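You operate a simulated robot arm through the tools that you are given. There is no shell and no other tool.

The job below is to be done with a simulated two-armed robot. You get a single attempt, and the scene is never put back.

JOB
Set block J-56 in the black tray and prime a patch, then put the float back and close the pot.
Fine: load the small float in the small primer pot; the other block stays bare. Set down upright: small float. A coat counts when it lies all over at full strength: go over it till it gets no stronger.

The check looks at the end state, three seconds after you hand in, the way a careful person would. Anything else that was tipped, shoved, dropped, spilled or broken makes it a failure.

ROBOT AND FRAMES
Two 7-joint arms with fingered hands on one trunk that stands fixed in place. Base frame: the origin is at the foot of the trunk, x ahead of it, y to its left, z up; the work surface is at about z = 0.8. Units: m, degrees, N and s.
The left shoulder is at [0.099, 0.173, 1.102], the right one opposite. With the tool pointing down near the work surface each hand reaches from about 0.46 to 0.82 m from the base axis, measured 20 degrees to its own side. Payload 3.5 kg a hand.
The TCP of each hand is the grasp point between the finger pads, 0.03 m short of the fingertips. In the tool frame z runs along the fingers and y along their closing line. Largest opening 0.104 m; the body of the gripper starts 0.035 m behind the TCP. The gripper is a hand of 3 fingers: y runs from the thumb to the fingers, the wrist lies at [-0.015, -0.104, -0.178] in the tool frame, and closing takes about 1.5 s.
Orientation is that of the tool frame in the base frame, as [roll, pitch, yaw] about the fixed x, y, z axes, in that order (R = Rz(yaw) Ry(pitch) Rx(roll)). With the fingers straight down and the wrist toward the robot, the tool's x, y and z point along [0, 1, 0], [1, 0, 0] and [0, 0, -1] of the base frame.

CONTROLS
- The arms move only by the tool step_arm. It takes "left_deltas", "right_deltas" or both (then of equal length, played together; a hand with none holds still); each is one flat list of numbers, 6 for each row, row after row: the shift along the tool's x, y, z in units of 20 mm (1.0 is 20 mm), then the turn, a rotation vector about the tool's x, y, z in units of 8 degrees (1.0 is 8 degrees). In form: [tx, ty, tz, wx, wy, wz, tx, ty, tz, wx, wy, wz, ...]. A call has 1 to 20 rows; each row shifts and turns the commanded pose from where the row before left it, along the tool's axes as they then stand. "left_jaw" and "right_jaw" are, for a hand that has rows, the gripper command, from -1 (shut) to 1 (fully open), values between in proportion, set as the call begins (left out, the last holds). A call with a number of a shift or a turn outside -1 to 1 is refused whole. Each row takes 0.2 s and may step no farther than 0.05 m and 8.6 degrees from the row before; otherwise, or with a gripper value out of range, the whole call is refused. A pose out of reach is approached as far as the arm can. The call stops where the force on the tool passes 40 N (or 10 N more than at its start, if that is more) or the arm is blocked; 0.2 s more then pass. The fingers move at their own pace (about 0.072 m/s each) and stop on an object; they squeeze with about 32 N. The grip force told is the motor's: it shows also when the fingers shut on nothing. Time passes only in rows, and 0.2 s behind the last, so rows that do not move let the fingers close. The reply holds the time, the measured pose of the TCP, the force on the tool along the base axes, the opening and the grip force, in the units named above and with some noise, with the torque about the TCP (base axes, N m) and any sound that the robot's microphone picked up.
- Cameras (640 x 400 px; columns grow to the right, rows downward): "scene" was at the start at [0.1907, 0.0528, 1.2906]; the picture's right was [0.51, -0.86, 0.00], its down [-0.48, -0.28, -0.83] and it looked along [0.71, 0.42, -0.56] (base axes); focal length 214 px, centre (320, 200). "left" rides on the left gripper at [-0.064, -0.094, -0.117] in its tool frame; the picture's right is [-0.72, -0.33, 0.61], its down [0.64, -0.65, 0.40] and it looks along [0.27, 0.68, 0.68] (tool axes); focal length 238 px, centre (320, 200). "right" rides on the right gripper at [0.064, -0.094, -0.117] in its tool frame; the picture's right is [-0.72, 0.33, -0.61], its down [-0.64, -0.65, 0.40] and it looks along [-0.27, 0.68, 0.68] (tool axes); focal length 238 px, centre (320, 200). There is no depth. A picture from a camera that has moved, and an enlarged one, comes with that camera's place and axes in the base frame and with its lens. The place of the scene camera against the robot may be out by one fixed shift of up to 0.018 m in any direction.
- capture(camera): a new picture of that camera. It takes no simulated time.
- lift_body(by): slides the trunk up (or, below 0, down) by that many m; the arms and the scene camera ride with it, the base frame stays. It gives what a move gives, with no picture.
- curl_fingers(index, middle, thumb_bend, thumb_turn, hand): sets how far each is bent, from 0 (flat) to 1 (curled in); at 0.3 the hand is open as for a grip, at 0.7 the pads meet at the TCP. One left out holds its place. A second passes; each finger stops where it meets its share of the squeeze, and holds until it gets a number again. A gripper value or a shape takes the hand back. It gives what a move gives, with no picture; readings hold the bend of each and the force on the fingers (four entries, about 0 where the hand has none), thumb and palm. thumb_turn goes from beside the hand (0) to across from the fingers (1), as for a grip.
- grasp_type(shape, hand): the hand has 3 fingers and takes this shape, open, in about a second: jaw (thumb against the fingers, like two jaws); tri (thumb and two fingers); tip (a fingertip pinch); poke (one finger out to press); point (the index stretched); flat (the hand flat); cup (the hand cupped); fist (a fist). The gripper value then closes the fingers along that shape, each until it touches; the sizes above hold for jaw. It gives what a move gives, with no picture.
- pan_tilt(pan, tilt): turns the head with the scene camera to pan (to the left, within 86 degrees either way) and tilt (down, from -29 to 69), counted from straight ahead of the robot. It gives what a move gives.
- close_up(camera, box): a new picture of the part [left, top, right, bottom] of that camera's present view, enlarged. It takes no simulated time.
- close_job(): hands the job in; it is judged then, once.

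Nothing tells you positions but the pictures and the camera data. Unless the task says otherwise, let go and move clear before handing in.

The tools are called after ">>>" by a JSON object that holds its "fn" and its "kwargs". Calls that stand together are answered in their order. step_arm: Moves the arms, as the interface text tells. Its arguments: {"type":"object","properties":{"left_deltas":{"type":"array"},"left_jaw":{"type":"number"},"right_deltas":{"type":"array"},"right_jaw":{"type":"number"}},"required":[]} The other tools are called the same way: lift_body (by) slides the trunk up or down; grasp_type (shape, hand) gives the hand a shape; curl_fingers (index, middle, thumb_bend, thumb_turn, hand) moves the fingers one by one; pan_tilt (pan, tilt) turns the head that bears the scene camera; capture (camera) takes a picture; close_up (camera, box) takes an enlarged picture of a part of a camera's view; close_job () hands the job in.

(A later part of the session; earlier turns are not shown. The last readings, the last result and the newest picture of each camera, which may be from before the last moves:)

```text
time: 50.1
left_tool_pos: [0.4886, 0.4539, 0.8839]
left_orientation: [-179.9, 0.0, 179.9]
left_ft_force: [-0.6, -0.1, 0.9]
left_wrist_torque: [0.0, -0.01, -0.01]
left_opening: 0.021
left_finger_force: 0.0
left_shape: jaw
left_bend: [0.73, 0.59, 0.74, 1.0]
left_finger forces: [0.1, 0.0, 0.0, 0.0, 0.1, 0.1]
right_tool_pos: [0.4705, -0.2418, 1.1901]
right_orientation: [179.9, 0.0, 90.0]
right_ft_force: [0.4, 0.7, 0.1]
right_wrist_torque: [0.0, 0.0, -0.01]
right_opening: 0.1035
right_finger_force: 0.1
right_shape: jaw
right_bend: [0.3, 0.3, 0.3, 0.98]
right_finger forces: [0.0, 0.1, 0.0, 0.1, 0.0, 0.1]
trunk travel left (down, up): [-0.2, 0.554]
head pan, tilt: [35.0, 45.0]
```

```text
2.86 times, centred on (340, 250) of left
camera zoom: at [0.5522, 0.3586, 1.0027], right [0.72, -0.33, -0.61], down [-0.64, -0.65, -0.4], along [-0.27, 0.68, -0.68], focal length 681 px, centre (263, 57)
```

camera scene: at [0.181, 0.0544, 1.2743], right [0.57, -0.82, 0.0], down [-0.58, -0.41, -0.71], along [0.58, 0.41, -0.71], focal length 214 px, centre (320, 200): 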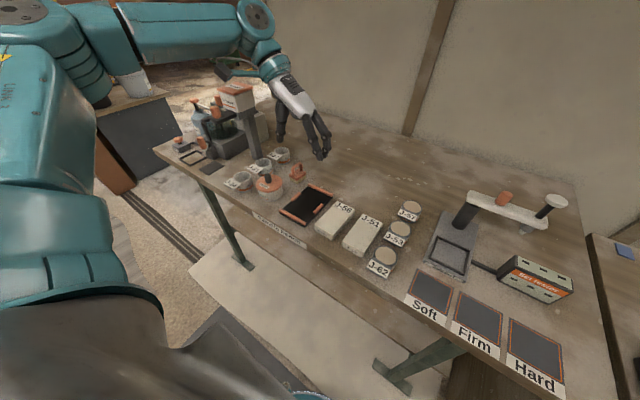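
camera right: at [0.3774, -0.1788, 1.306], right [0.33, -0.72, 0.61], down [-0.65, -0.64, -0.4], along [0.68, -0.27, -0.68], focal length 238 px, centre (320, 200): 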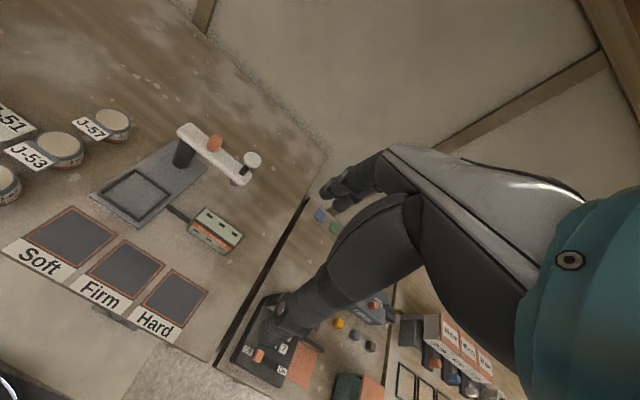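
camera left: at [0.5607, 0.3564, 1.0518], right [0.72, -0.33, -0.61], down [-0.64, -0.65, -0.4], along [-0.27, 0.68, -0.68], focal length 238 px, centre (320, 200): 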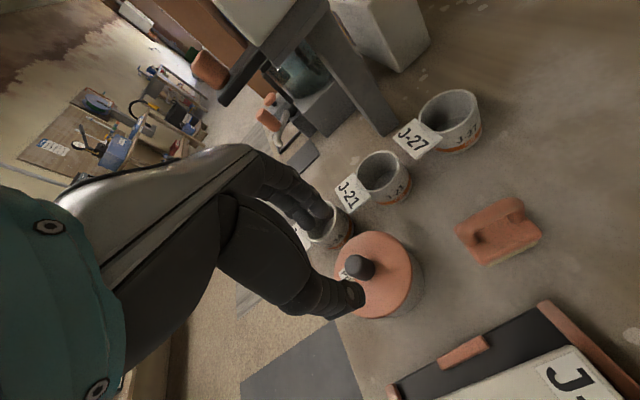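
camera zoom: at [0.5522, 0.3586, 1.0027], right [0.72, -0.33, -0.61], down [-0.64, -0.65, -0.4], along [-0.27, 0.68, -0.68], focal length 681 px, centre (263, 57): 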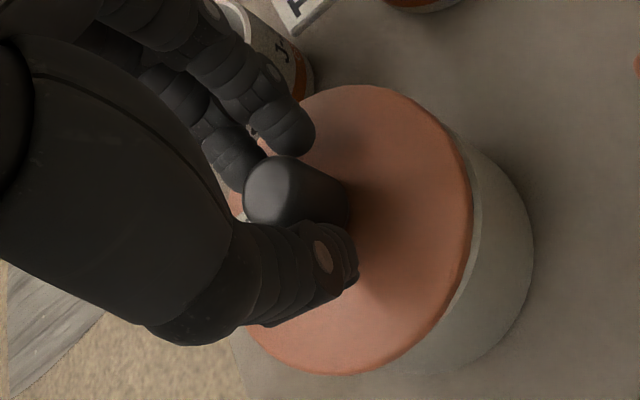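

>>> {"fn": "step_arm", "kwargs": {"left_deltas": [0.13, 0, 0, 0, 0, 0, 0, 0, 0, 0, 0, 0]}}

>>> {"fn": "step_arm", "kwargs": {"left_deltas": [0, 0, 0, 0, 0, 0, 0, 0, 0, 0, 0, 0, 0, 0, 0, 0, 0, 0], "left_jaw": -0.8}}

>>> {"fn": "close_up", "kwargs": {"camera": "left", "box": [260, 180, 420, 320]}}

>>> {"fn": "close_up", "kwargs": {"camera": "scene", "box": [230, 130, 310, 210]}}

```text
time: 50.7
left_tool_pos: [0.4863, 0.4532, 0.8841]
left_orientation: [-179.9, 0.0, 180.0]
left_ft_force: [-0.1, -0.8, -0.6]
left_wrist_torque: [0.01, 0.01, -0.01]
left_opening: 0.0212
left_finger_force: 0.1
left_shape: jaw
left_bend: [0.73, 0.59, 0.74, 1.0]
left_finger forces: [0.0, 0.0, 0.0, 0.0, 0.1, 0.0]
right_tool_pos: [0.471, -0.2424, 1.1902]
right_orientation: [180.0, 0.0, 90.0]
right_ft_force: [0.1, -0.1, 0.4]
right_wrist_torque: [-0.01, 0.04, 0.0]
right_opening: 0.1037
right_finger_force: 0.1
right_shape: jaw
right_bend: [0.3, 0.3, 0.3, 0.98]
right_finger forces: [0.0, 0.1, 0.0, 0.0, 0.0, 0.0]
trunk travel left (down, up): [-0.2, 0.554]
head pan, tilt: [35.0, 45.0]
```

```text
time: 51.5
left_tool_pos: [0.4865, 0.4536, 0.8845]
left_orientation: [-179.9, 0.0, 179.9]
left_ft_force: [0.5, 0.3, 1.0]
left_wrist_torque: [0.02, 0.03, 0.0]
left_opening: 0.0112
left_finger_force: 32.0
left_shape: jaw
left_bend: [0.73, 0.69, 0.74, 1.0]
left_finger forces: [20.0, 8.2, 0.1, 0.0, 27.4, 0.0]
right_tool_pos: [0.4704, -0.2417, 1.1893]
right_orientation: [179.9, -0.1, 90.0]
right_ft_force: [-0.4, -0.1, -0.3]
right_wrist_torque: [0.0, 0.02, 0.0]
right_opening: 0.1038
right_finger_force: 0.0
right_shape: jaw
right_bend: [0.3, 0.3, 0.3, 0.98]
right_finger forces: [0.1, 0.0, 0.0, 0.0, 0.0, 0.1]
trunk travel left (down, up): [-0.2, 0.554]
head pan, tilt: [35.0, 45.0]
```

```text
2.86 times, centred on (340, 250) of left
camera zoom: at [0.5498, 0.3585, 1.0025], right [0.72, -0.33, -0.61], down [-0.64, -0.65, -0.4], along [-0.27, 0.68, -0.68], focal length 681 px, centre (263, 57)
```

zoom: 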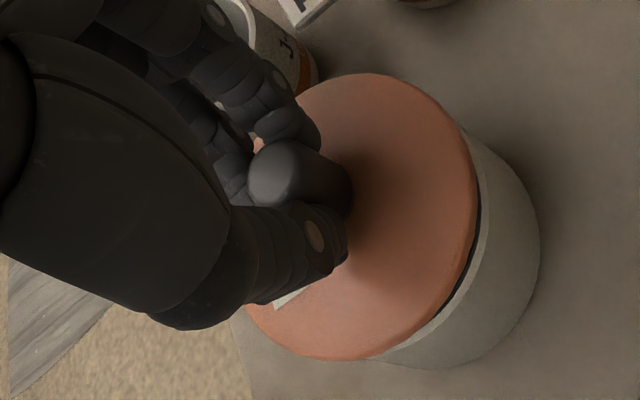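

```text
5.00 times, centred on (270, 170) of scene
camera zoom: at [0.1809, 0.0544, 1.2743], right [0.57, -0.82, 0.0], down [-0.58, -0.41, -0.71], along [0.58, 0.41, -0.71], focal length 1072 px, centre (570, 350)
```

zoom: 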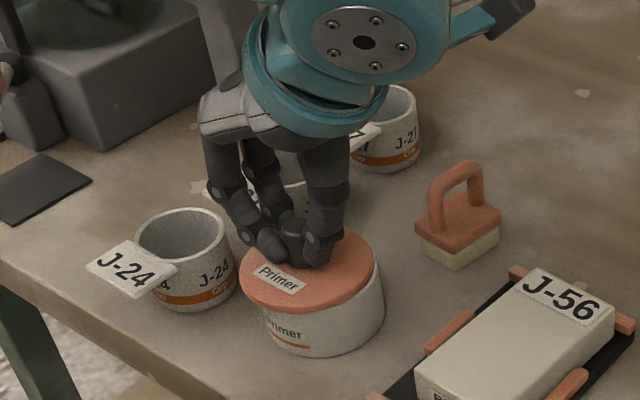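

All three digits now hold the knob (20, 8 and 27 N). I'll lift slowly 20 mm and check that the lid comes off and the pot stays.

>>> {"fn": "step_arm", "kwargs": {"left_deltas": [0, 0, 0, 0, 0, 0, 0, 0, 0, 0, 0, 0, 0, 0, -0.1, 0, 0, 0, 0, 0, -0.2, 0, 0, 0, 0, 0, -0.3, 0, 0, 0, 0, 0, -0.4, 0, 0, 0, 0, 0, 0, 0, 0, 0], "left_jaw": -1}}

>>> {"fn": "close_up", "kwargs": {"camera": "left", "box": [260, 160, 480, 340]}}

>>> {"fn": "close_up", "kwargs": {"camera": "scene", "box": [230, 130, 310, 210]}}

```text
time: 53.1
left_tool_pos: [0.4857, 0.4542, 0.9035]
left_orientation: [-179.9, -0.1, -180.0]
left_ft_force: [-0.3, 0.9, -0.4]
left_wrist_torque: [0.0, -0.02, 0.01]
left_opening: 0.011
left_finger_force: 31.8
left_shape: jaw
left_bend: [0.73, 0.71, 0.75, 1.0]
left_finger forces: [21.8, 9.0, 0.0, 0.1, 27.2, 0.0]
right_tool_pos: [0.4709, -0.2416, 1.1885]
right_orientation: [-180.0, -0.1, 90.0]
right_ft_force: [-0.1, 0.3, -0.3]
right_wrist_torque: [0.01, 0.03, -0.05]
right_opening: 0.1039
right_finger_force: 0.1
right_shape: jaw
right_bend: [0.3, 0.3, 0.3, 0.98]
right_finger forces: [0.0, 0.0, 0.0, 0.0, 0.0, 0.0]
trunk travel left (down, up): [-0.2, 0.554]
head pan, tilt: [35.0, 45.0]
```

```text
2.22 times, centred on (370, 250) of left
camera zoom: at [0.5497, 0.3593, 1.0222], right [0.72, -0.33, -0.61], down [-0.64, -0.65, -0.4], along [-0.27, 0.68, -0.68], focal length 530 px, centre (209, 89)
```

zoom: 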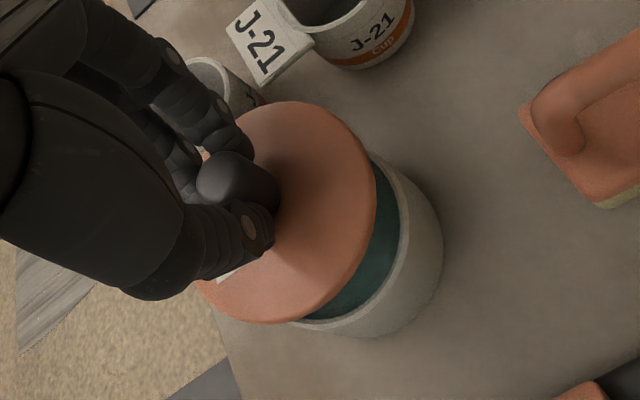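

```text
5.00 times, centred on (270, 170) of scene
camera zoom: at [0.181, 0.0545, 1.2742], right [0.57, -0.82, 0.0], down [-0.58, -0.41, -0.71], along [0.58, 0.41, -0.71], focal length 1072 px, centre (570, 350)
```

zoom: 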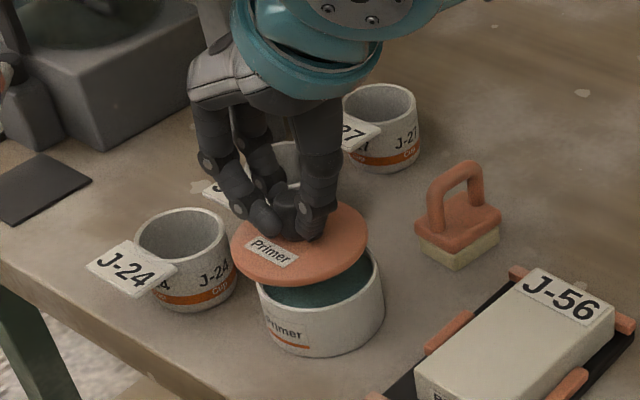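

The lid is off, level, and the pot holds dark teal primer. I'll raise it and carry it to the clear bench area behind the tray, around (0.65, 0.31).

>>> {"fn": "step_arm", "kwargs": {"left_deltas": [0, 0, -0.6, 0, 0, 0, 0, 0, -1, 0, 0, 0, 0, 0, -1, 0, 0, 0, 0, 0, -0.4, 0, 0, 0, -0.5, -0.45, 0, 0, 0, 0, -0.8, -0.7, 0, 0, 0, 0, -0.85, -0.75, 0, 0, 0, 0, -0.85, -0.75, 0, 0, 0, 0, -0.85, -0.75, 0, 0, 0, 0, -0.85, -0.75, 0, 0, 0, 0, -0.85, -0.75, 0, 0, 0, 0, -0.85, -0.75, 0, 0, 0, 0, -0.85, -0.75, 0, 0, 0, 0, -0.6, -0.55, 0, 0, 0, 0, -0.35, -0.3, 0, 0, 0, 0, 0, 0, 0, 0, 0, 0]}}

>>> {"fn": "capture", "kwargs": {"camera": "left"}}

>>> {"fn": "close_up", "kwargs": {"camera": "scene", "box": [220, 80, 400, 230]}}

```text
time: 56.5
left_tool_pos: [0.6159, 0.3378, 0.9663]
left_orientation: [-180.0, 0.1, 180.0]
left_ft_force: [-0.3, 0.0, -0.8]
left_wrist_torque: [0.01, -0.02, 0.03]
left_opening: 0.0106
left_finger_force: 31.8
left_shape: jaw
left_bend: [0.73, 0.71, 0.75, 1.0]
left_finger forces: [22.1, 8.2, 0.1, 0.0, 27.1, 0.0]
left hand out of reach, approached as far as the arm can: row 13, 14, 15
right_tool_pos: [0.4702, -0.2421, 1.1883]
right_orientation: [179.9, 0.0, 90.0]
right_ft_force: [0.1, 0.3, 0.8]
right_wrist_torque: [0.02, 0.01, 0.01]
right_opening: 0.1037
right_finger_force: 0.1
right_shape: jaw
right_bend: [0.3, 0.3, 0.3, 0.98]
right_finger forces: [0.0, 0.0, 0.0, 0.0, 0.0, 0.1]
trunk travel left (down, up): [-0.2, 0.554]
head pan, tilt: [35.0, 45.0]
```

```text
taken
camera left: at [0.6788, 0.2433, 1.0834], right [0.72, -0.33, -0.61], down [-0.64, -0.65, -0.4], along [-0.27, 0.68, -0.68], focal length 238 px, centre (320, 200)
```

left: 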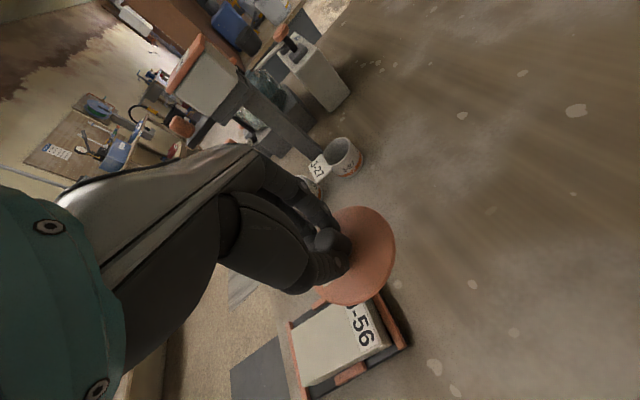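

```text
2.67 times, centred on (310, 155) of scene
camera zoom: at [0.1811, 0.0545, 1.2742], right [0.57, -0.82, 0.0], down [-0.58, -0.41, -0.71], along [0.58, 0.41, -0.71], focal length 572 px, centre (347, 320)
```

zoom: 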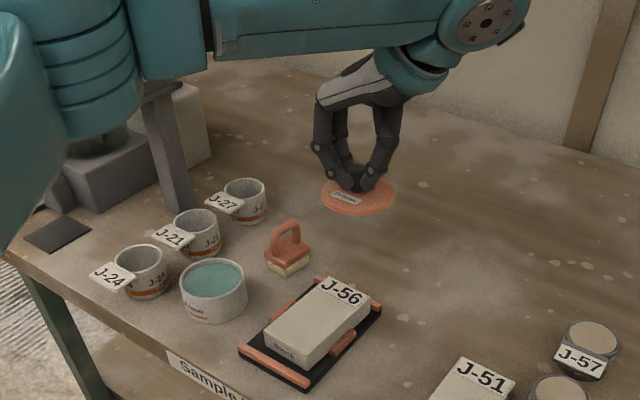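

The arm runs out at x≈0.616 in this orientation. I'll turn the hand to yaw 90, wrist toward the robot, while holding the lid, which extends the reach.

>>> {"fn": "step_arm", "kwargs": {"left_deltas": [0.3, 0, 0, 0, 0, 1, 0.3, 0, 0, 0, 0, 1, 0, 0, 0, 0, 0, 1, 0, 0, 0, 0, 0, 1, 0, 0, 0, 0, 0, 1, 0, 0, 0, 0, 0, 1, 0, 0, 0, 0, 0, 1, 0, 0, 0, 0, 0, 1, 0, 0, 0, 0, 0, 1, 0, 0, 0, 0, 0, 1, 0, 0, 0, 0, 0, 1, 0, 0, 0, 0, 0, 0.25, 0, 0, 0, 0, 0, 0]}}

>>> {"fn": "capture", "kwargs": {"camera": "left"}}

>>> {"fn": "close_up", "kwargs": {"camera": "scene", "box": [220, 80, 400, 230]}}

```text
time: 59.3
left_tool_pos: [0.6035, 0.3389, 0.965]
left_orientation: [179.9, 0.1, 90.1]
left_ft_force: [-0.5, -0.2, -0.4]
left_wrist_torque: [0.03, 0.02, 0.02]
left_opening: 0.0108
left_finger_force: 31.6
left_shape: jaw
left_bend: [0.72, 0.71, 0.75, 1.0]
left_finger forces: [23.0, 8.8, 0.0, 0.0, 26.9, 0.0]
right_tool_pos: [0.4703, -0.2422, 1.1891]
right_orientation: [180.0, -0.1, 90.0]
right_ft_force: [-0.2, -0.6, -0.7]
right_wrist_torque: [-0.01, 0.01, 0.02]
right_opening: 0.1037
right_finger_force: 0.1
right_shape: jaw
right_bend: [0.3, 0.3, 0.3, 0.98]
right_finger forces: [0.0, 0.0, 0.1, 0.0, 0.1, 0.0]
trunk travel left (down, up): [-0.2, 0.554]
head pan, tilt: [35.0, 45.0]
```

```text
taken
camera left: at [0.5096, 0.2741, 1.0832], right [-0.33, -0.72, -0.61], down [-0.65, 0.64, -0.4], along [0.68, 0.27, -0.68], focal length 238 px, centre (320, 200)
```

left: 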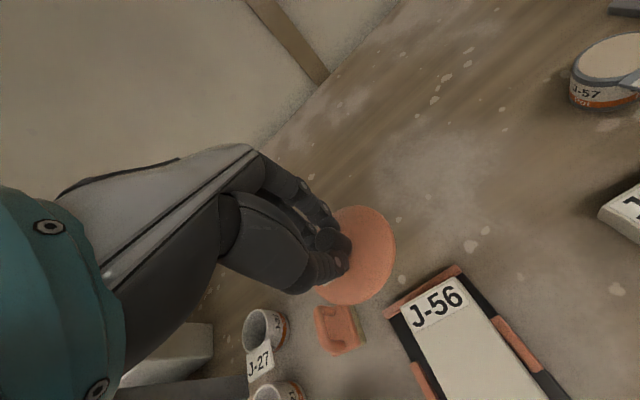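

```text
2.67 times, centred on (310, 155) of scene
camera zoom: at [0.181, 0.0545, 1.2743], right [0.57, -0.82, 0.0], down [-0.58, -0.41, -0.71], along [0.58, 0.41, -0.71], focal length 572 px, centre (347, 320)
```

zoom: 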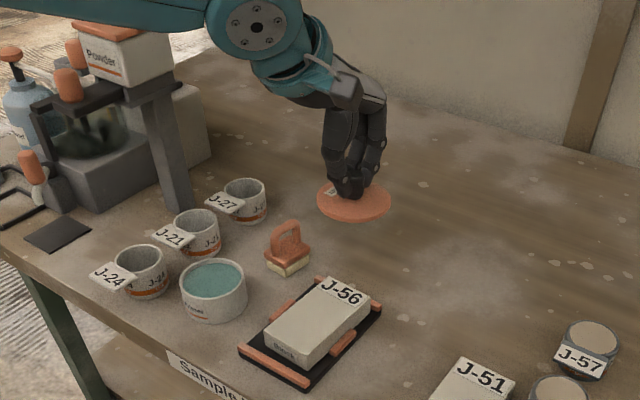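

Now with more reach, I'll move the lid to about (0.66, 0.315) and lower most of the way.

>>> {"fn": "step_arm", "kwargs": {"left_deltas": [-0.3, 0.7, 0, 0, 0, 0, -0.3, 0.7, 0, 0, 0, 0, -0.3, 0.7, 0, 0, 0, 0, -0.3, 0.7, 0, 0, 0, 0, 0, 0, 0.8, 0, 0, 0, 0, 0, 1, 0, 0, 0, 0, 0, 1, 0, 0, 0, 0, 0, 1, 0, 0, 0, 0, 0, 0.6, 0, 0, 0, 0, 0, 0, 0, 0, 0]}}

>>> {"fn": "close_up", "kwargs": {"camera": "left", "box": [260, 160, 480, 340]}}

>>> {"fn": "close_up", "kwargs": {"camera": "scene", "box": [260, 90, 400, 230]}}

```text
time: 61.5
left_tool_pos: [0.6576, 0.3159, 0.8764]
left_orientation: [179.9, -0.1, 89.9]
left_ft_force: [-0.7, 0.6, -1.0]
left_wrist_torque: [0.02, 0.01, -0.02]
left_opening: 0.0103
left_finger_force: 31.7
left_shape: jaw
left_bend: [0.72, 0.71, 0.75, 1.0]
left_finger forces: [23.0, 8.5, 0.0, 0.1, 27.0, 0.0]
right_tool_pos: [0.4702, -0.2419, 1.1887]
right_orientation: [179.9, 0.0, 90.0]
right_ft_force: [-0.2, 0.1, -0.1]
right_wrist_torque: [-0.01, 0.06, -0.01]
right_opening: 0.1037
right_finger_force: 0.0
right_shape: jaw
right_bend: [0.3, 0.3, 0.3, 0.98]
right_finger forces: [0.0, 0.0, 0.0, 0.1, 0.0, 0.1]
trunk travel left (down, up): [-0.2, 0.554]
head pan, tilt: [35.0, 45.0]
```

```text
2.22 times, centred on (370, 250) of left
camera zoom: at [0.5646, 0.2504, 0.9947], right [-0.33, -0.72, -0.61], down [-0.65, 0.64, -0.4], along [0.68, 0.27, -0.68], focal length 530 px, centre (209, 89)
```

zoom: 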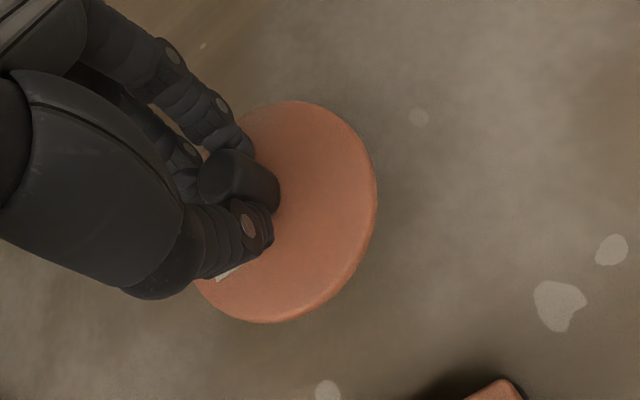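

```text
2.86 times, centred on (330, 160) of scene
camera zoom: at [0.181, 0.0544, 1.2743], right [0.57, -0.82, 0.0], down [-0.58, -0.41, -0.71], along [0.58, 0.41, -0.71], focal length 613 px, centre (291, 314)
```

zoom: 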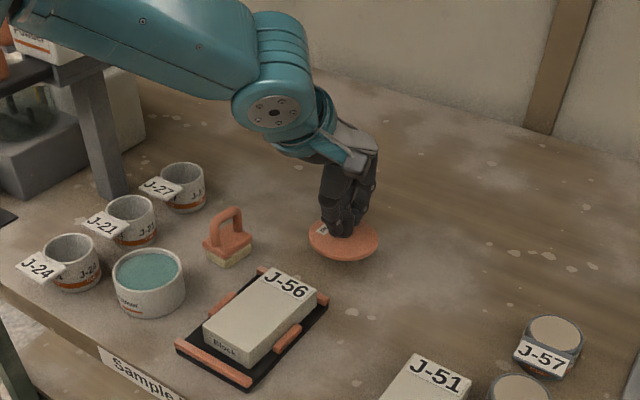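

Clear space below. I'll lower slowly until the lid touches the bench.

>>> {"fn": "step_arm", "kwargs": {"left_deltas": [0, 0, 0.4, 0, 0, 0, 0, 0, 0.4, 0, 0, 0, 0, 0, 0.2, 0, 0, 0, 0, 0, 0, 0, 0, 0]}}

>>> {"fn": "step_arm", "kwargs": {"left_deltas": [0, 0, 0.1, 0, 0, 0, 0, 0, 0.1, 0, 0, 0, 0, 0, 0, 0, 0, 0]}}

>>> {"fn": "step_arm", "kwargs": {"left_deltas": [0, 0, 0.1, 0, 0, 0, 0, 0, 0, 0, 0, 0]}}

```text
time: 62.5
left_tool_pos: [0.6583, 0.315, 0.8559]
left_orientation: [-179.9, 0.0, 90.0]
left_ft_force: [0.7, -0.7, -0.2]
left_wrist_torque: [0.01, -0.03, 0.0]
left_opening: 0.0105
left_finger_force: 32.0
left_shape: jaw
left_bend: [0.72, 0.71, 0.75, 1.0]
left_finger forces: [22.8, 8.5, 0.0, 0.0, 27.0, 0.1]
right_tool_pos: [0.47, -0.2423, 1.1897]
right_orientation: [180.0, 0.0, 89.9]
right_ft_force: [-0.1, 0.6, -0.4]
right_wrist_torque: [0.03, 0.01, 0.01]
right_opening: 0.1038
right_finger_force: 0.0
right_shape: jaw
right_bend: [0.3, 0.3, 0.3, 0.98]
right_finger forces: [0.1, 0.0, 0.0, 0.0, 0.0, 0.0]
trunk travel left (down, up): [-0.2, 0.554]
head pan, tilt: [35.0, 45.0]
```

```text
time: 63.3
left_tool_pos: [0.6596, 0.3149, 0.8528]
left_orientation: [-180.0, 0.0, 90.0]
left_ft_force: [0.1, 1.0, -0.4]
left_wrist_torque: [0.0, 0.01, -0.02]
left_opening: 0.0102
left_finger_force: 32.1
left_shape: jaw
left_bend: [0.72, 0.71, 0.75, 1.0]
left_finger forces: [22.9, 8.5, 0.1, 0.1, 27.1, 0.0]
right_tool_pos: [0.4714, -0.2419, 1.1898]
right_orientation: [180.0, 0.0, 89.9]
right_ft_force: [0.2, 0.1, -0.8]
right_wrist_torque: [0.02, 0.0, -0.02]
right_opening: 0.104
right_finger_force: 0.1
right_shape: jaw
right_bend: [0.3, 0.3, 0.3, 0.98]
right_finger forces: [0.0, 0.0, 0.1, 0.1, 0.1, 0.0]
trunk travel left (down, up): [-0.2, 0.554]
head pan, tilt: [35.0, 45.0]
```

```text
time: 63.9
left_tool_pos: [0.6577, 0.3153, 0.8508]
left_orientation: [-179.9, 0.0, 90.1]
left_ft_force: [-0.2, -0.8, 0.4]
left_wrist_torque: [0.0, 0.01, 0.01]
left_opening: 0.0107
left_finger_force: 31.5
left_shape: jaw
left_bend: [0.72, 0.71, 0.75, 1.0]
left_finger forces: [22.9, 8.5, 0.0, 0.0, 27.0, 0.0]
right_tool_pos: [0.4707, -0.2422, 1.1899]
right_orientation: [-179.9, 0.0, 89.9]
right_ft_force: [-1.4, -0.1, -0.4]
right_wrist_torque: [0.01, -0.03, -0.03]
right_opening: 0.1035
right_finger_force: 0.0
right_shape: jaw
right_bend: [0.3, 0.3, 0.3, 0.98]
right_finger forces: [0.0, 0.1, 0.0, 0.0, 0.0, 0.1]
trunk travel left (down, up): [-0.2, 0.554]
head pan, tilt: [35.0, 45.0]
```

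>>> {"fn": "step_arm", "kwargs": {"left_deltas": [0, 0, 0.1, 0, 0, 0, 0, 0, 0.1, 0, 0, 0, 0, 0, 0, 0, 0, 0]}}

>>> {"fn": "close_up", "kwargs": {"camera": "scene", "box": [310, 120, 380, 190]}}

```text
time: 64.7
left_tool_pos: [0.6578, 0.3146, 0.8469]
left_orientation: [-179.8, -0.1, 90.0]
left_ft_force: [0.3, 0.2, -0.5]
left_wrist_torque: [-0.02, 0.03, 0.02]
left_opening: 0.0107
left_finger_force: 32.1
left_shape: jaw
left_bend: [0.72, 0.71, 0.75, 1.0]
left_finger forces: [22.9, 8.5, 0.0, 0.0, 27.0, 0.0]
right_tool_pos: [0.4709, -0.2416, 1.1898]
right_orientation: [-180.0, -0.1, 90.0]
right_ft_force: [0.2, -0.4, 0.1]
right_wrist_torque: [-0.01, -0.02, 0.0]
right_opening: 0.1033
right_finger_force: 0.1
right_shape: jaw
right_bend: [0.3, 0.3, 0.3, 0.98]
right_finger forces: [0.1, 0.1, 0.0, 0.1, 0.0, 0.1]
trunk travel left (down, up): [-0.2, 0.554]
head pan, tilt: [35.0, 45.0]
```

```text
5.71 times, centred on (345, 155) of scene
camera zoom: at [0.181, 0.0544, 1.2743], right [0.57, -0.82, 0.0], down [-0.58, -0.41, -0.71], along [0.58, 0.41, -0.71], focal length 1226 px, centre (177, 457)
```

zoom: 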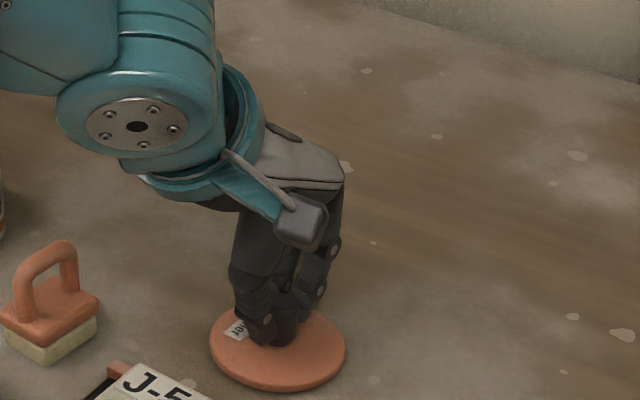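

>>> {"fn": "step_arm", "kwargs": {"left_deltas": [0, 0, 0.1, 0, 0, 0, 0, 0, 0, 0, 0, 0]}}

>>> {"fn": "step_arm", "kwargs": {"left_deltas": [0, 0, 0.1, 0, 0, 0, 0, 0, 0, 0, 0, 0]}}

>>> {"fn": "step_arm", "kwargs": {"left_deltas": [0, 0, 0.1, 0, 0, 0, 0, 0, 0, 0, 0, 0]}}

```text
time: 65.3
left_tool_pos: [0.6592, 0.3151, 0.844]
left_orientation: [180.0, -0.1, 90.0]
left_ft_force: [0.0, -0.4, 1.9]
left_wrist_torque: [0.01, -0.06, 0.01]
left_opening: 0.0105
left_finger_force: 31.7
left_shape: jaw
left_bend: [0.72, 0.71, 0.75, 1.0]
left_finger forces: [22.9, 8.5, 0.1, 0.0, 27.4, 0.0]
right_tool_pos: [0.4714, -0.2433, 1.1891]
right_orientation: [-180.0, -0.1, 90.0]
right_ft_force: [-0.5, 0.0, -0.1]
right_wrist_torque: [-0.02, 0.0, -0.02]
right_opening: 0.1037
right_finger_force: 0.1
right_shape: jaw
right_bend: [0.3, 0.3, 0.3, 0.98]
right_finger forces: [0.1, 0.0, 0.0, 0.0, 0.1, 0.0]
trunk travel left (down, up): [-0.2, 0.554]
head pan, tilt: [35.0, 45.0]
```

```text
time: 65.9
left_tool_pos: [0.6592, 0.3145, 0.8431]
left_orientation: [179.9, 0.1, 89.9]
left_ft_force: [-1.1, -0.2, 3.7]
left_wrist_torque: [-0.03, -0.09, -0.01]
left_opening: 0.0109
left_finger_force: 31.9
left_shape: jaw
left_bend: [0.72, 0.71, 0.75, 1.0]
left_finger forces: [23.4, 8.5, 0.1, 0.0, 27.8, 0.0]
right_tool_pos: [0.471, -0.2416, 1.1898]
right_orientation: [179.9, 0.1, 90.0]
right_ft_force: [-0.2, 1.1, -0.5]
right_wrist_torque: [0.01, -0.04, 0.0]
right_opening: 0.1035
right_finger_force: 0.0
right_shape: jaw
right_bend: [0.3, 0.3, 0.3, 0.98]
right_finger forces: [0.1, 0.0, 0.0, 0.1, 0.0, 0.0]
trunk travel left (down, up): [-0.2, 0.554]
head pan, tilt: [35.0, 45.0]
```

```text
time: 66.5
left_tool_pos: [0.6607, 0.315, 0.8414]
left_orientation: [179.7, 0.1, 90.0]
left_ft_force: [-0.1, 2.4, 13.4]
left_wrist_torque: [0.03, -0.09, -0.02]
left_opening: 0.0107
left_finger_force: 32.2
left_shape: jaw
left_bend: [0.72, 0.71, 0.75, 1.0]
left_finger forces: [24.3, 10.3, 0.1, 0.1, 29.2, 0.0]
right_tool_pos: [0.4689, -0.2422, 1.1892]
right_orientation: [179.9, -0.1, 90.1]
right_ft_force: [-0.3, -0.5, 0.1]
right_wrist_torque: [-0.02, -0.03, 0.03]
right_opening: 0.1038
right_finger_force: 0.1
right_shape: jaw
right_bend: [0.3, 0.3, 0.3, 0.98]
right_finger forces: [0.0, 0.0, 0.0, 0.1, 0.0, 0.1]
trunk travel left (down, up): [-0.2, 0.554]
head pan, tilt: [35.0, 45.0]
```

The lid is flat on the bench at TCP (0.660, 0.315, 0.842). I'll ease off, open, and back straight up.

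>>> {"fn": "step_arm", "kwargs": {"left_deltas": [0, 0, -0.08, 0, 0, 0, 0, 0, 0, 0, 0, 0]}}

>>> {"fn": "step_arm", "kwargs": {"left_deltas": [0, 0, 0, 0, 0, 0, 0, 0, 0, 0, 0, 0, 0, 0, 0, 0, 0, 0, 0, 0, 0, 0, 0, 0], "left_jaw": 0.1}}

>>> {"fn": "step_arm", "kwargs": {"left_deltas": [0, 0, -0.4, 0, 0, 0, 0, 0, -0.8, 0, 0, 0, 0, 0, -1, 0, 0, 0, 0, 0, -1, 0, 0, 0, 0, 0, -1, 0, 0, 0, 0, 0, -1, 0, 0, 0, 0, 0, 0, 0, 0, 0]}}

>>> {"fn": "capture", "kwargs": {"camera": "left"}}

>>> {"fn": "close_up", "kwargs": {"camera": "scene", "box": [220, 90, 400, 230]}}

```text
time: 67.1
left_tool_pos: [0.6602, 0.3141, 0.8431]
left_orientation: [180.0, 0.0, 90.0]
left_ft_force: [1.9, 1.5, 9.9]
left_wrist_torque: [0.01, -0.22, 0.02]
left_opening: 0.0108
left_finger_force: 32.1
left_shape: jaw
left_bend: [0.72, 0.71, 0.75, 1.0]
left_finger forces: [25.2, 10.2, 0.0, 0.1, 27.8, 0.0]
right_tool_pos: [0.4701, -0.2419, 1.1903]
right_orientation: [180.0, 0.0, 90.0]
right_ft_force: [0.2, 0.3, 0.3]
right_wrist_torque: [-0.01, 0.02, 0.02]
right_opening: 0.1036
right_finger_force: 0.1
right_shape: jaw
right_bend: [0.3, 0.3, 0.3, 0.98]
right_finger forces: [0.0, 0.0, 0.1, 0.0, 0.0, 0.1]
trunk travel left (down, up): [-0.2, 0.554]
head pan, tilt: [35.0, 45.0]
```

```text
time: 68.1
left_tool_pos: [0.6598, 0.315, 0.8422]
left_orientation: [-180.0, 0.0, 89.9]
left_ft_force: [0.7, -0.1, -0.2]
left_wrist_torque: [-0.02, -0.02, 0.0]
left_opening: 0.0566
left_finger_force: 0.1
left_shape: jaw
left_bend: [0.74, 0.43, 0.67, 1.0]
left_finger forces: [0.1, 0.0, 0.1, 0.1, 0.0, 0.0]
right_tool_pos: [0.4701, -0.2423, 1.1892]
right_orientation: [-180.0, 0.1, 90.0]
right_ft_force: [0.2, -0.1, 0.3]
right_wrist_torque: [0.01, 0.0, 0.04]
right_opening: 0.1035
right_finger_force: 0.0
right_shape: jaw
right_bend: [0.3, 0.3, 0.3, 0.98]
right_finger forces: [0.1, 0.1, 0.0, 0.0, 0.0, 0.0]
trunk travel left (down, up): [-0.2, 0.554]
head pan, tilt: [35.0, 45.0]
```

```text
time: 69.7
left_tool_pos: [0.6581, 0.3158, 0.9467]
left_orientation: [-180.0, 0.0, 90.0]
left_ft_force: [0.5, -0.3, 0.6]
left_wrist_torque: [0.0, 0.03, 0.0]
left_opening: 0.0568
left_finger_force: 0.0
left_shape: jaw
left_bend: [0.74, 0.43, 0.67, 1.0]
left_finger forces: [0.0, 0.0, 0.0, 0.1, 0.1, 0.0]
right_tool_pos: [0.4707, -0.2422, 1.19]
right_orientation: [-179.9, 0.0, 89.9]
right_ft_force: [0.3, 0.2, -0.1]
right_wrist_torque: [0.01, 0.03, -0.01]
right_opening: 0.1036
right_finger_force: 0.0
right_shape: jaw
right_bend: [0.3, 0.3, 0.3, 0.98]
right_finger forces: [0.1, 0.0, 0.0, 0.0, 0.0, 0.1]
trunk travel left (down, up): [-0.2, 0.554]
head pan, tilt: [35.0, 45.0]
```

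```text
taken
camera left: at [0.5644, 0.251, 1.0645], right [-0.33, -0.72, -0.61], down [-0.65, 0.64, -0.4], along [0.68, 0.27, -0.68], focal length 238 px, centre (320, 200)
```

left: 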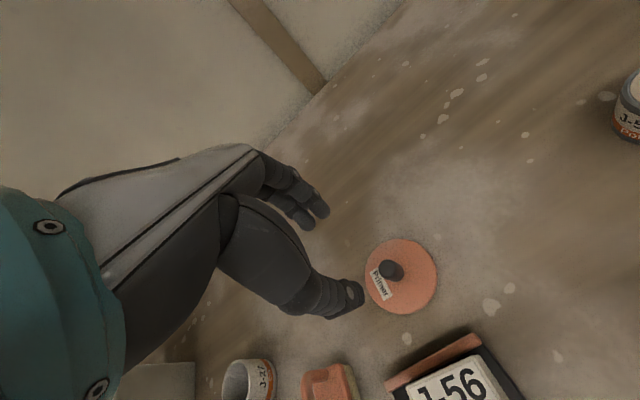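

```text
2.86 times, centred on (310, 160) of scene
camera zoom: at [0.1811, 0.0545, 1.2742], right [0.57, -0.82, 0.0], down [-0.58, -0.41, -0.71], along [0.58, 0.41, -0.71], focal length 613 px, centre (349, 314)
```

zoom: 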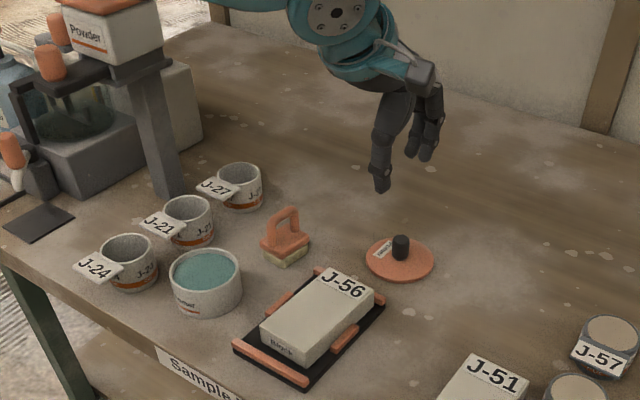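

The lid rests safely on the bench. Next I'll go for the float: move to around (0.56, 0.40), rotate to about yaw 175.5 to match the float's slight skew, and look.

>>> {"fn": "step_arm", "kwargs": {"left_deltas": [0.7, -0.8, -0.3, 0, 0, 0, 0.7, -0.85, -0.4, 0, 0, 0, 0.7, -0.85, -0.4, 0, 0, 0, 0.7, -0.85, 0, 0, 0, 0, 0.7, -0.85, 0, 0, 0, 0, 0.7, -0.8, 0, 0, 0, 0, 0, 0, 0, 0, 0, -1, 0, 0, 0, 0, 0, -1, 0, 0, 0, 0, 0, -1, 0, 0, 0, 0, 0, -1, 0, 0, 0, 0, 0, -1, 0, 0, 0, 0, 0, -1, 0, 0, 0, 0, 0, -1, 0, 0, 0, 0, 0, -1, 0, 0, 0, 0, 0, -1, 0, 0, 0, 0, 0, -1, 0, 0, 0, 0, 0, -0.69, 0, 0, 0, 0, 0, 0]}}

>>> {"fn": "capture", "kwargs": {"camera": "left"}}

>>> {"fn": "close_up", "kwargs": {"camera": "left", "box": [330, 160, 530, 310]}}

>>> {"fn": "close_up", "kwargs": {"camera": "scene", "box": [220, 90, 400, 230]}}

```text
time: 73.5
left_tool_pos: [0.56, 0.3987, 0.9681]
left_orientation: [-179.9, -0.1, 175.6]
left_ft_force: [0.6, 0.2, -0.6]
left_wrist_torque: [-0.03, -0.01, -0.02]
left_opening: 0.0569
left_finger_force: 0.0
left_shape: jaw
left_bend: [0.74, 0.43, 0.67, 1.0]
left_finger forces: [0.1, 0.1, 0.0, 0.0, 0.0, 0.1]
right_tool_pos: [0.4705, -0.2417, 1.1899]
right_orientation: [-180.0, 0.0, 89.9]
right_ft_force: [-0.5, 0.3, 0.4]
right_wrist_torque: [-0.03, 0.01, -0.01]
right_opening: 0.1037
right_finger_force: 0.0
right_shape: jaw
right_bend: [0.3, 0.3, 0.3, 0.98]
right_finger forces: [0.1, 0.0, 0.0, 0.1, 0.1, 0.0]
trunk travel left (down, up): [-0.2, 0.554]
head pan, tilt: [35.0, 45.0]
```

```text
taken
camera left: at [0.616, 0.2994, 1.0866], right [0.69, -0.38, -0.61], down [-0.69, -0.6, -0.4], along [-0.22, 0.7, -0.68], focal length 238 px, centre (320, 200)
```

left: 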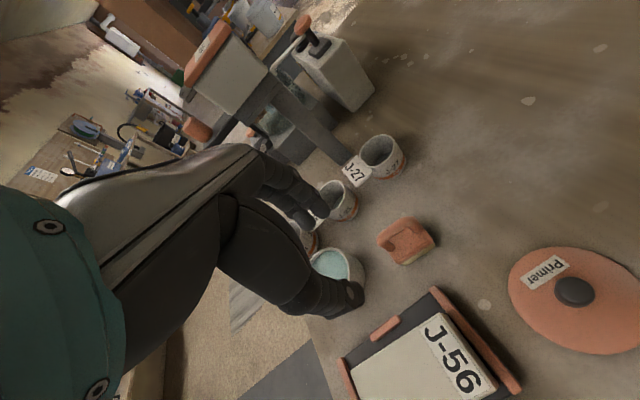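

```text
2.67 times, centred on (430, 235) of left
camera zoom: at [0.616, 0.2994, 1.0866], right [0.69, -0.38, -0.61], down [-0.69, -0.6, -0.4], along [-0.22, 0.7, -0.68], focal length 636 px, centre (27, 107)
```

zoom: 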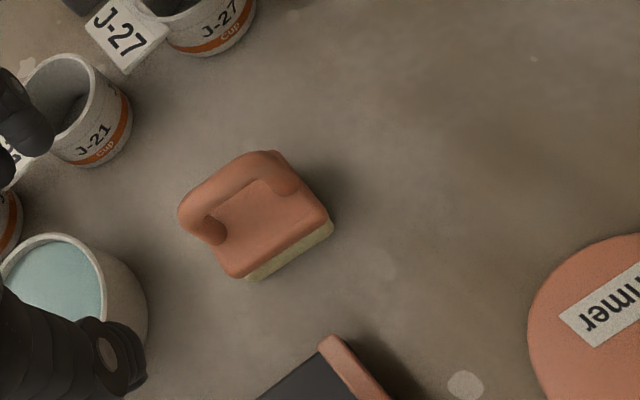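

```text
2.86 times, centred on (310, 160) of scene
camera zoom: at [0.1809, 0.0544, 1.2743], right [0.57, -0.82, 0.0], down [-0.58, -0.41, -0.71], along [0.58, 0.41, -0.71], focal length 613 px, centre (349, 314)
```

zoom: 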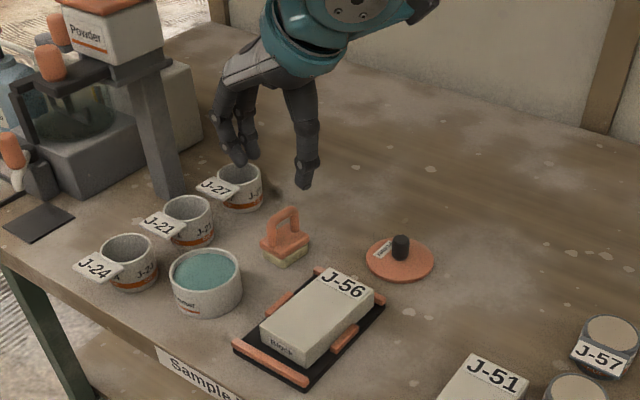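

The float is clear, centred at about (0.592, 0.427) with its handle running lengthwise. I'll move above it with the fingers straddling the handle.

>>> {"fn": "step_arm", "kwargs": {"left_deltas": [-0.45, 0.42, 0.4, 0, 0, 0, -0.45, 0.42, 0.8, 0, 0, 0, -0.45, 0.42, 0.9, 0, 0, 0, -0.45, 0.4, 0.9, 0, 0, 0, 0, 0, 0.6, 0, 0, 0, 0, 0, 0, 0, 0, 0]}}

>>> {"fn": "close_up", "kwargs": {"camera": "left", "box": [260, 180, 420, 320]}}

>>> {"fn": "close_up", "kwargs": {"camera": "scene", "box": [250, 110, 350, 210]}}

```text
time: 74.9
left_tool_pos: [0.5978, 0.4281, 0.896]
left_orientation: [-180.0, 0.0, 175.6]
left_ft_force: [1.0, 0.5, -0.3]
left_wrist_torque: [-0.01, 0.02, 0.02]
left_opening: 0.0567
left_finger_force: 0.1
left_shape: jaw
left_bend: [0.74, 0.43, 0.67, 1.0]
left_finger forces: [0.0, 0.0, 0.1, 0.0, 0.1, 0.1]
right_tool_pos: [0.4708, -0.2423, 1.19]
right_orientation: [180.0, 0.1, 90.0]
right_ft_force: [-0.2, -1.2, -0.4]
right_wrist_torque: [-0.01, -0.01, 0.02]
right_opening: 0.1035
right_finger_force: 0.1
right_shape: jaw
right_bend: [0.3, 0.3, 0.3, 0.98]
right_finger forces: [0.0, 0.1, 0.1, 0.1, 0.0, 0.1]
trunk travel left (down, up): [-0.2, 0.554]
head pan, tilt: [35.0, 45.0]
```

```text
2.86 times, centred on (340, 250) of left
camera zoom: at [0.6538, 0.3286, 1.0139], right [0.69, -0.38, -0.61], down [-0.69, -0.6, -0.4], along [-0.22, 0.7, -0.68], focal length 681 px, centre (263, 57)
```

zoom: 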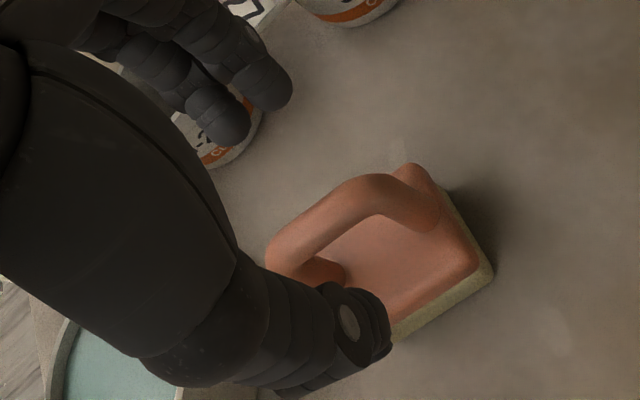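

```text
4.00 times, centred on (300, 160) of scene
camera zoom: at [0.181, 0.0544, 1.2743], right [0.57, -0.82, 0.0], down [-0.58, -0.41, -0.71], along [0.58, 0.41, -0.71], focal length 858 px, centre (400, 360)
```

zoom: 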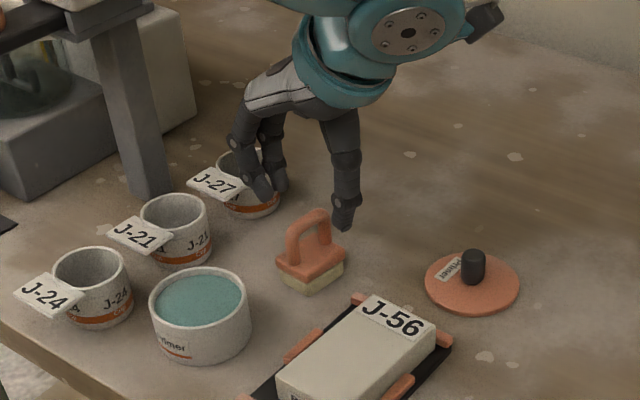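

Aligned. Lowering so the handle comes between the pads, fingertips stopping just above the float's base.

>>> {"fn": "step_arm", "kwargs": {"left_deltas": [0, 0, 0.4, 0, 0, 0, 0, 0, 0.6, 0, 0, 0, 0, 0, 0.6, 0, 0, 0, 0, 0, 0.35, 0, 0, 0, 0, 0, 0, 0, 0, 0]}}

>>> {"fn": "close_up", "kwargs": {"camera": "left", "box": [260, 180, 420, 320]}}

>>> {"fn": "close_up", "kwargs": {"camera": "scene", "box": [260, 120, 340, 200]}}

```text
time: 76.1
left_tool_pos: [0.5985, 0.4285, 0.8587]
left_orientation: [180.0, 0.0, 175.6]
left_ft_force: [-0.8, -0.4, -0.2]
left_wrist_torque: [-0.01, 0.01, 0.04]
left_opening: 0.0568
left_finger_force: 0.1
left_shape: jaw
left_bend: [0.74, 0.43, 0.67, 1.0]
left_finger forces: [0.0, 0.0, 0.0, 0.1, 0.1, 0.1]
right_tool_pos: [0.47, -0.242, 1.1892]
right_orientation: [180.0, 0.0, 90.0]
right_ft_force: [-0.2, 0.4, -0.2]
right_wrist_torque: [0.0, 0.02, 0.0]
right_opening: 0.1035
right_finger_force: 0.0
right_shape: jaw
right_bend: [0.3, 0.3, 0.3, 0.98]
right_finger forces: [0.0, 0.0, 0.1, 0.0, 0.0, 0.1]
trunk travel left (down, up): [-0.2, 0.554]
head pan, tilt: [35.0, 45.0]
```

```text
2.86 times, centred on (340, 250) of left
camera zoom: at [0.6548, 0.3293, 0.9759], right [0.69, -0.38, -0.61], down [-0.69, -0.6, -0.4], along [-0.21, 0.7, -0.68], focal length 681 px, centre (263, 57)
```

zoom: 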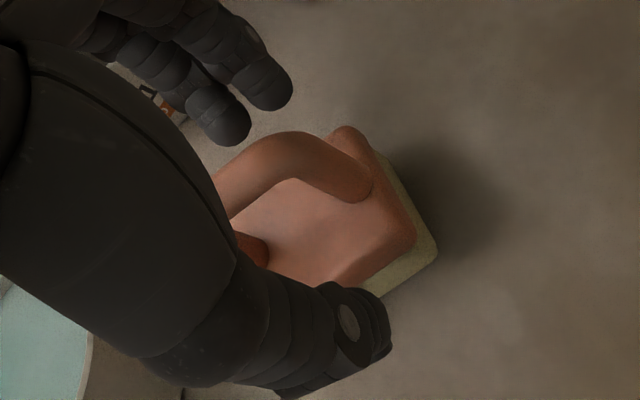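

```text
5.00 times, centred on (300, 160) of scene
camera zoom: at [0.181, 0.0544, 1.2743], right [0.57, -0.82, 0.0], down [-0.58, -0.41, -0.71], along [0.58, 0.41, -0.71], focal length 1072 px, centre (420, 400)
```

zoom: 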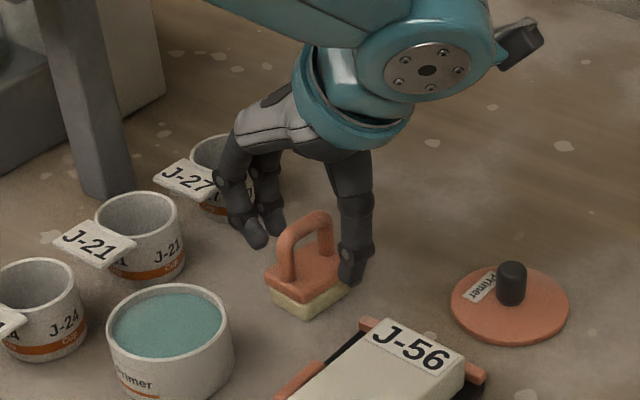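

Well centred between the handle's legs. I'll go down 3 mm more and close in stages.

>>> {"fn": "step_arm", "kwargs": {"left_deltas": [0, 0, 0.15, 0, 0, 0, 0, 0, 0, 0, 0, 0]}}

>>> {"fn": "step_arm", "kwargs": {"left_deltas": [0, 0, 0, 0, 0, 0, 0, 0, 0, 0, 0, 0, 0, 0, 0, 0, 0, 0], "left_jaw": -0.5}}

>>> {"fn": "close_up", "kwargs": {"camera": "left", "box": [260, 180, 420, 320]}}

>>> {"fn": "close_up", "kwargs": {"camera": "scene", "box": [260, 120, 340, 200]}}

```text
time: 76.7
left_tool_pos: [0.5977, 0.4297, 0.8534]
left_orientation: [-180.0, -0.1, 175.5]
left_ft_force: [0.2, 0.2, 0.6]
left_wrist_torque: [0.0, 0.02, 0.0]
left_opening: 0.0567
left_finger_force: 0.1
left_shape: jaw
left_bend: [0.74, 0.43, 0.67, 1.0]
left_finger forces: [0.1, 0.0, 0.0, 0.0, 0.1, 0.1]
right_tool_pos: [0.4705, -0.242, 1.1891]
right_orientation: [180.0, 0.0, 90.0]
right_ft_force: [0.4, -0.6, 0.2]
right_wrist_torque: [0.05, 0.01, 0.04]
right_opening: 0.1038
right_finger_force: 0.0
right_shape: jaw
right_bend: [0.3, 0.3, 0.3, 0.98]
right_finger forces: [0.0, 0.1, 0.0, 0.1, 0.1, 0.0]
trunk travel left (down, up): [-0.2, 0.554]
head pan, tilt: [35.0, 45.0]
```

```text
time: 77.5
left_tool_pos: [0.5978, 0.4295, 0.8569]
left_orientation: [180.0, 0.2, 175.6]
left_ft_force: [1.1, 3.1, 11.3]
left_wrist_torque: [0.15, 0.01, 0.06]
left_opening: 0.024
left_finger_force: 32.1
left_shape: jaw
left_bend: [0.74, 0.56, 0.76, 1.0]
left_finger forces: [19.4, 14.2, 0.0, 0.0, 28.0, 0.0]
right_tool_pos: [0.4686, -0.2432, 1.1886]
right_orientation: [180.0, -0.1, 90.0]
right_ft_force: [-0.1, 0.3, -0.1]
right_wrist_torque: [0.02, -0.02, -0.02]
right_opening: 0.1038
right_finger_force: 0.1
right_shape: jaw
right_bend: [0.3, 0.3, 0.3, 0.98]
right_finger forces: [0.1, 0.0, 0.0, 0.0, 0.0, 0.1]
trunk travel left (down, up): [-0.2, 0.554]
head pan, tilt: [35.0, 45.0]
```

```text
2.86 times, centred on (340, 250) of left
camera zoom: at [0.654, 0.3293, 0.9747], right [0.69, -0.38, -0.61], down [-0.69, -0.6, -0.41], along [-0.21, 0.7, -0.68], focal length 681 px, centre (263, 57)
```

zoom: 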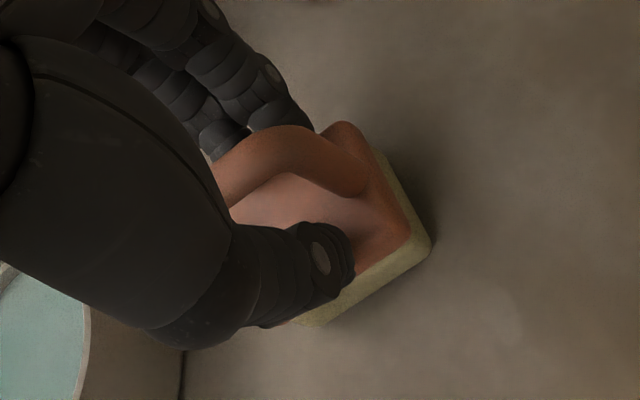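

```text
5.00 times, centred on (300, 160) of scene
camera zoom: at [0.1801, 0.0539, 1.2746], right [0.57, -0.82, 0.0], down [-0.58, -0.41, -0.71], along [0.58, 0.41, -0.71], focal length 1072 px, centre (420, 400)
```

zoom: 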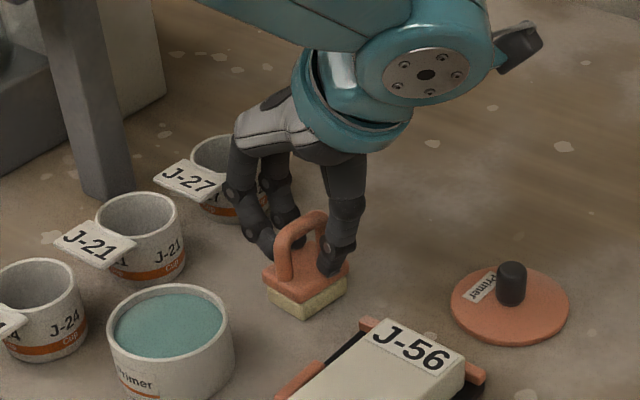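

The fingertips pressed down on the float's base (11 N) rather than only the handle. I'll reopen a little, raise about 7 mm and close again.

>>> {"fn": "step_arm", "kwargs": {"left_deltas": [0, 0, 0, 0, 0, 0, 0, 0, 0, 0, 0, 0, 0, 0, 0, 0, 0, 0], "left_jaw": 0.0}}

>>> {"fn": "step_arm", "kwargs": {"left_deltas": [0, 0, -0.2, 0, 0, 0, 0, 0, -0.2, 0, 0, 0, 0, 0, 0, 0, 0, 0]}}

>>> {"fn": "step_arm", "kwargs": {"left_deltas": [0, 0, 0, 0, 0, 0, 0, 0, 0, 0, 0, 0, 0, 0, 0, 0, 0, 0], "left_jaw": -0.5}}

>>> {"fn": "close_up", "kwargs": {"camera": "left", "box": [260, 180, 420, 320]}}

>>> {"fn": "close_up", "kwargs": {"camera": "scene", "box": [260, 120, 340, 200]}}

```text
time: 78.3
left_tool_pos: [0.5969, 0.4289, 0.8547]
left_orientation: [-179.9, -0.1, 175.5]
left_ft_force: [0.6, -0.2, -0.7]
left_wrist_torque: [0.0, 0.01, -0.02]
left_opening: 0.0515
left_finger_force: 0.0
left_shape: jaw
left_bend: [0.74, 0.45, 0.7, 1.0]
left_finger forces: [0.0, 0.1, 0.1, 0.0, 0.0, 0.0]
right_tool_pos: [0.4715, -0.2422, 1.1888]
right_orientation: [-180.0, 0.1, 90.0]
right_ft_force: [0.4, -0.4, 0.5]
right_wrist_torque: [0.01, -0.01, 0.04]
right_opening: 0.1036
right_finger_force: 0.2
right_shape: jaw
right_bend: [0.3, 0.3, 0.3, 0.98]
right_finger forces: [0.1, 0.0, 0.1, 0.0, 0.1, 0.0]
trunk travel left (down, up): [-0.2, 0.554]
head pan, tilt: [35.0, 45.0]
```

```text
time: 79.1
left_tool_pos: [0.5984, 0.4299, 0.8631]
left_orientation: [-180.0, -0.1, 175.6]
left_ft_force: [1.0, -0.1, 0.8]
left_wrist_torque: [-0.01, -0.03, 0.0]
left_opening: 0.0515
left_finger_force: 0.1
left_shape: jaw
left_bend: [0.74, 0.45, 0.7, 1.0]
left_finger forces: [0.1, 0.0, 0.1, 0.0, 0.0, 0.0]
right_tool_pos: [0.4701, -0.2423, 1.1897]
right_orientation: [-180.0, 0.0, 90.0]
right_ft_force: [0.6, -0.1, 0.4]
right_wrist_torque: [-0.02, 0.01, 0.02]
right_opening: 0.1035
right_finger_force: 0.1
right_shape: jaw
right_bend: [0.3, 0.3, 0.3, 0.98]
right_finger forces: [0.1, 0.1, 0.0, 0.0, 0.1, 0.0]
trunk travel left (down, up): [-0.2, 0.554]
head pan, tilt: [35.0, 45.0]
```

```text
time: 79.9
left_tool_pos: [0.5986, 0.4298, 0.8619]
left_orientation: [180.0, 0.0, 175.7]
left_ft_force: [-0.1, 0.6, 0.0]
left_wrist_torque: [0.03, 0.0, 0.01]
left_opening: 0.0266
left_finger_force: 0.1
left_shape: jaw
left_bend: [0.74, 0.56, 0.74, 1.0]
left_finger forces: [0.1, 0.0, 0.1, 0.1, 0.0, 0.0]
right_tool_pos: [0.4697, -0.2416, 1.1891]
right_orientation: [-180.0, 0.0, 90.0]
right_ft_force: [-0.5, 0.5, 0.1]
right_wrist_torque: [-0.01, 0.02, 0.01]
right_opening: 0.1037
right_finger_force: 0.1
right_shape: jaw
right_bend: [0.3, 0.3, 0.3, 0.98]
right_finger forces: [0.1, 0.0, 0.0, 0.1, 0.1, 0.0]
trunk travel left (down, up): [-0.2, 0.554]
head pan, tilt: [35.0, 45.0]
```

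```text
2.86 times, centred on (340, 250) of left
camera zoom: at [0.6546, 0.3299, 0.981], right [0.69, -0.38, -0.61], down [-0.69, -0.6, -0.4], along [-0.22, 0.7, -0.68], focal length 681 px, centre (263, 57)
```

zoom: 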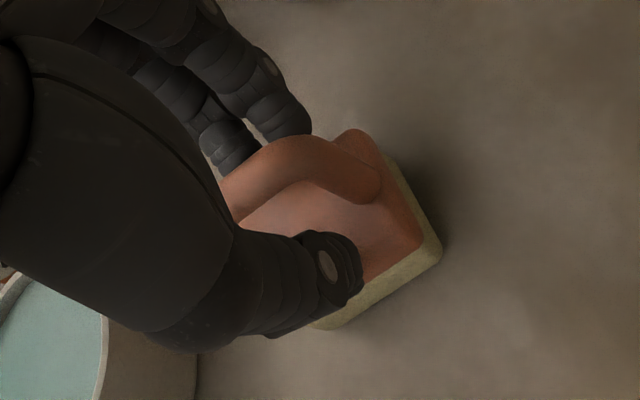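

```text
5.00 times, centred on (300, 160) of scene
camera zoom: at [0.181, 0.0544, 1.2743], right [0.57, -0.82, 0.0], down [-0.58, -0.41, -0.71], along [0.58, 0.41, -0.71], focal length 1072 px, centre (420, 400)
```

zoom: 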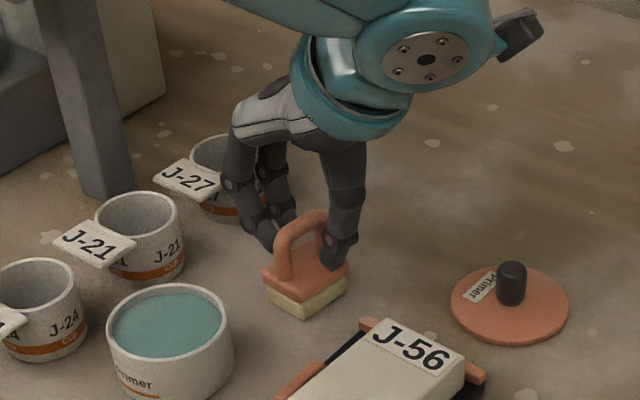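

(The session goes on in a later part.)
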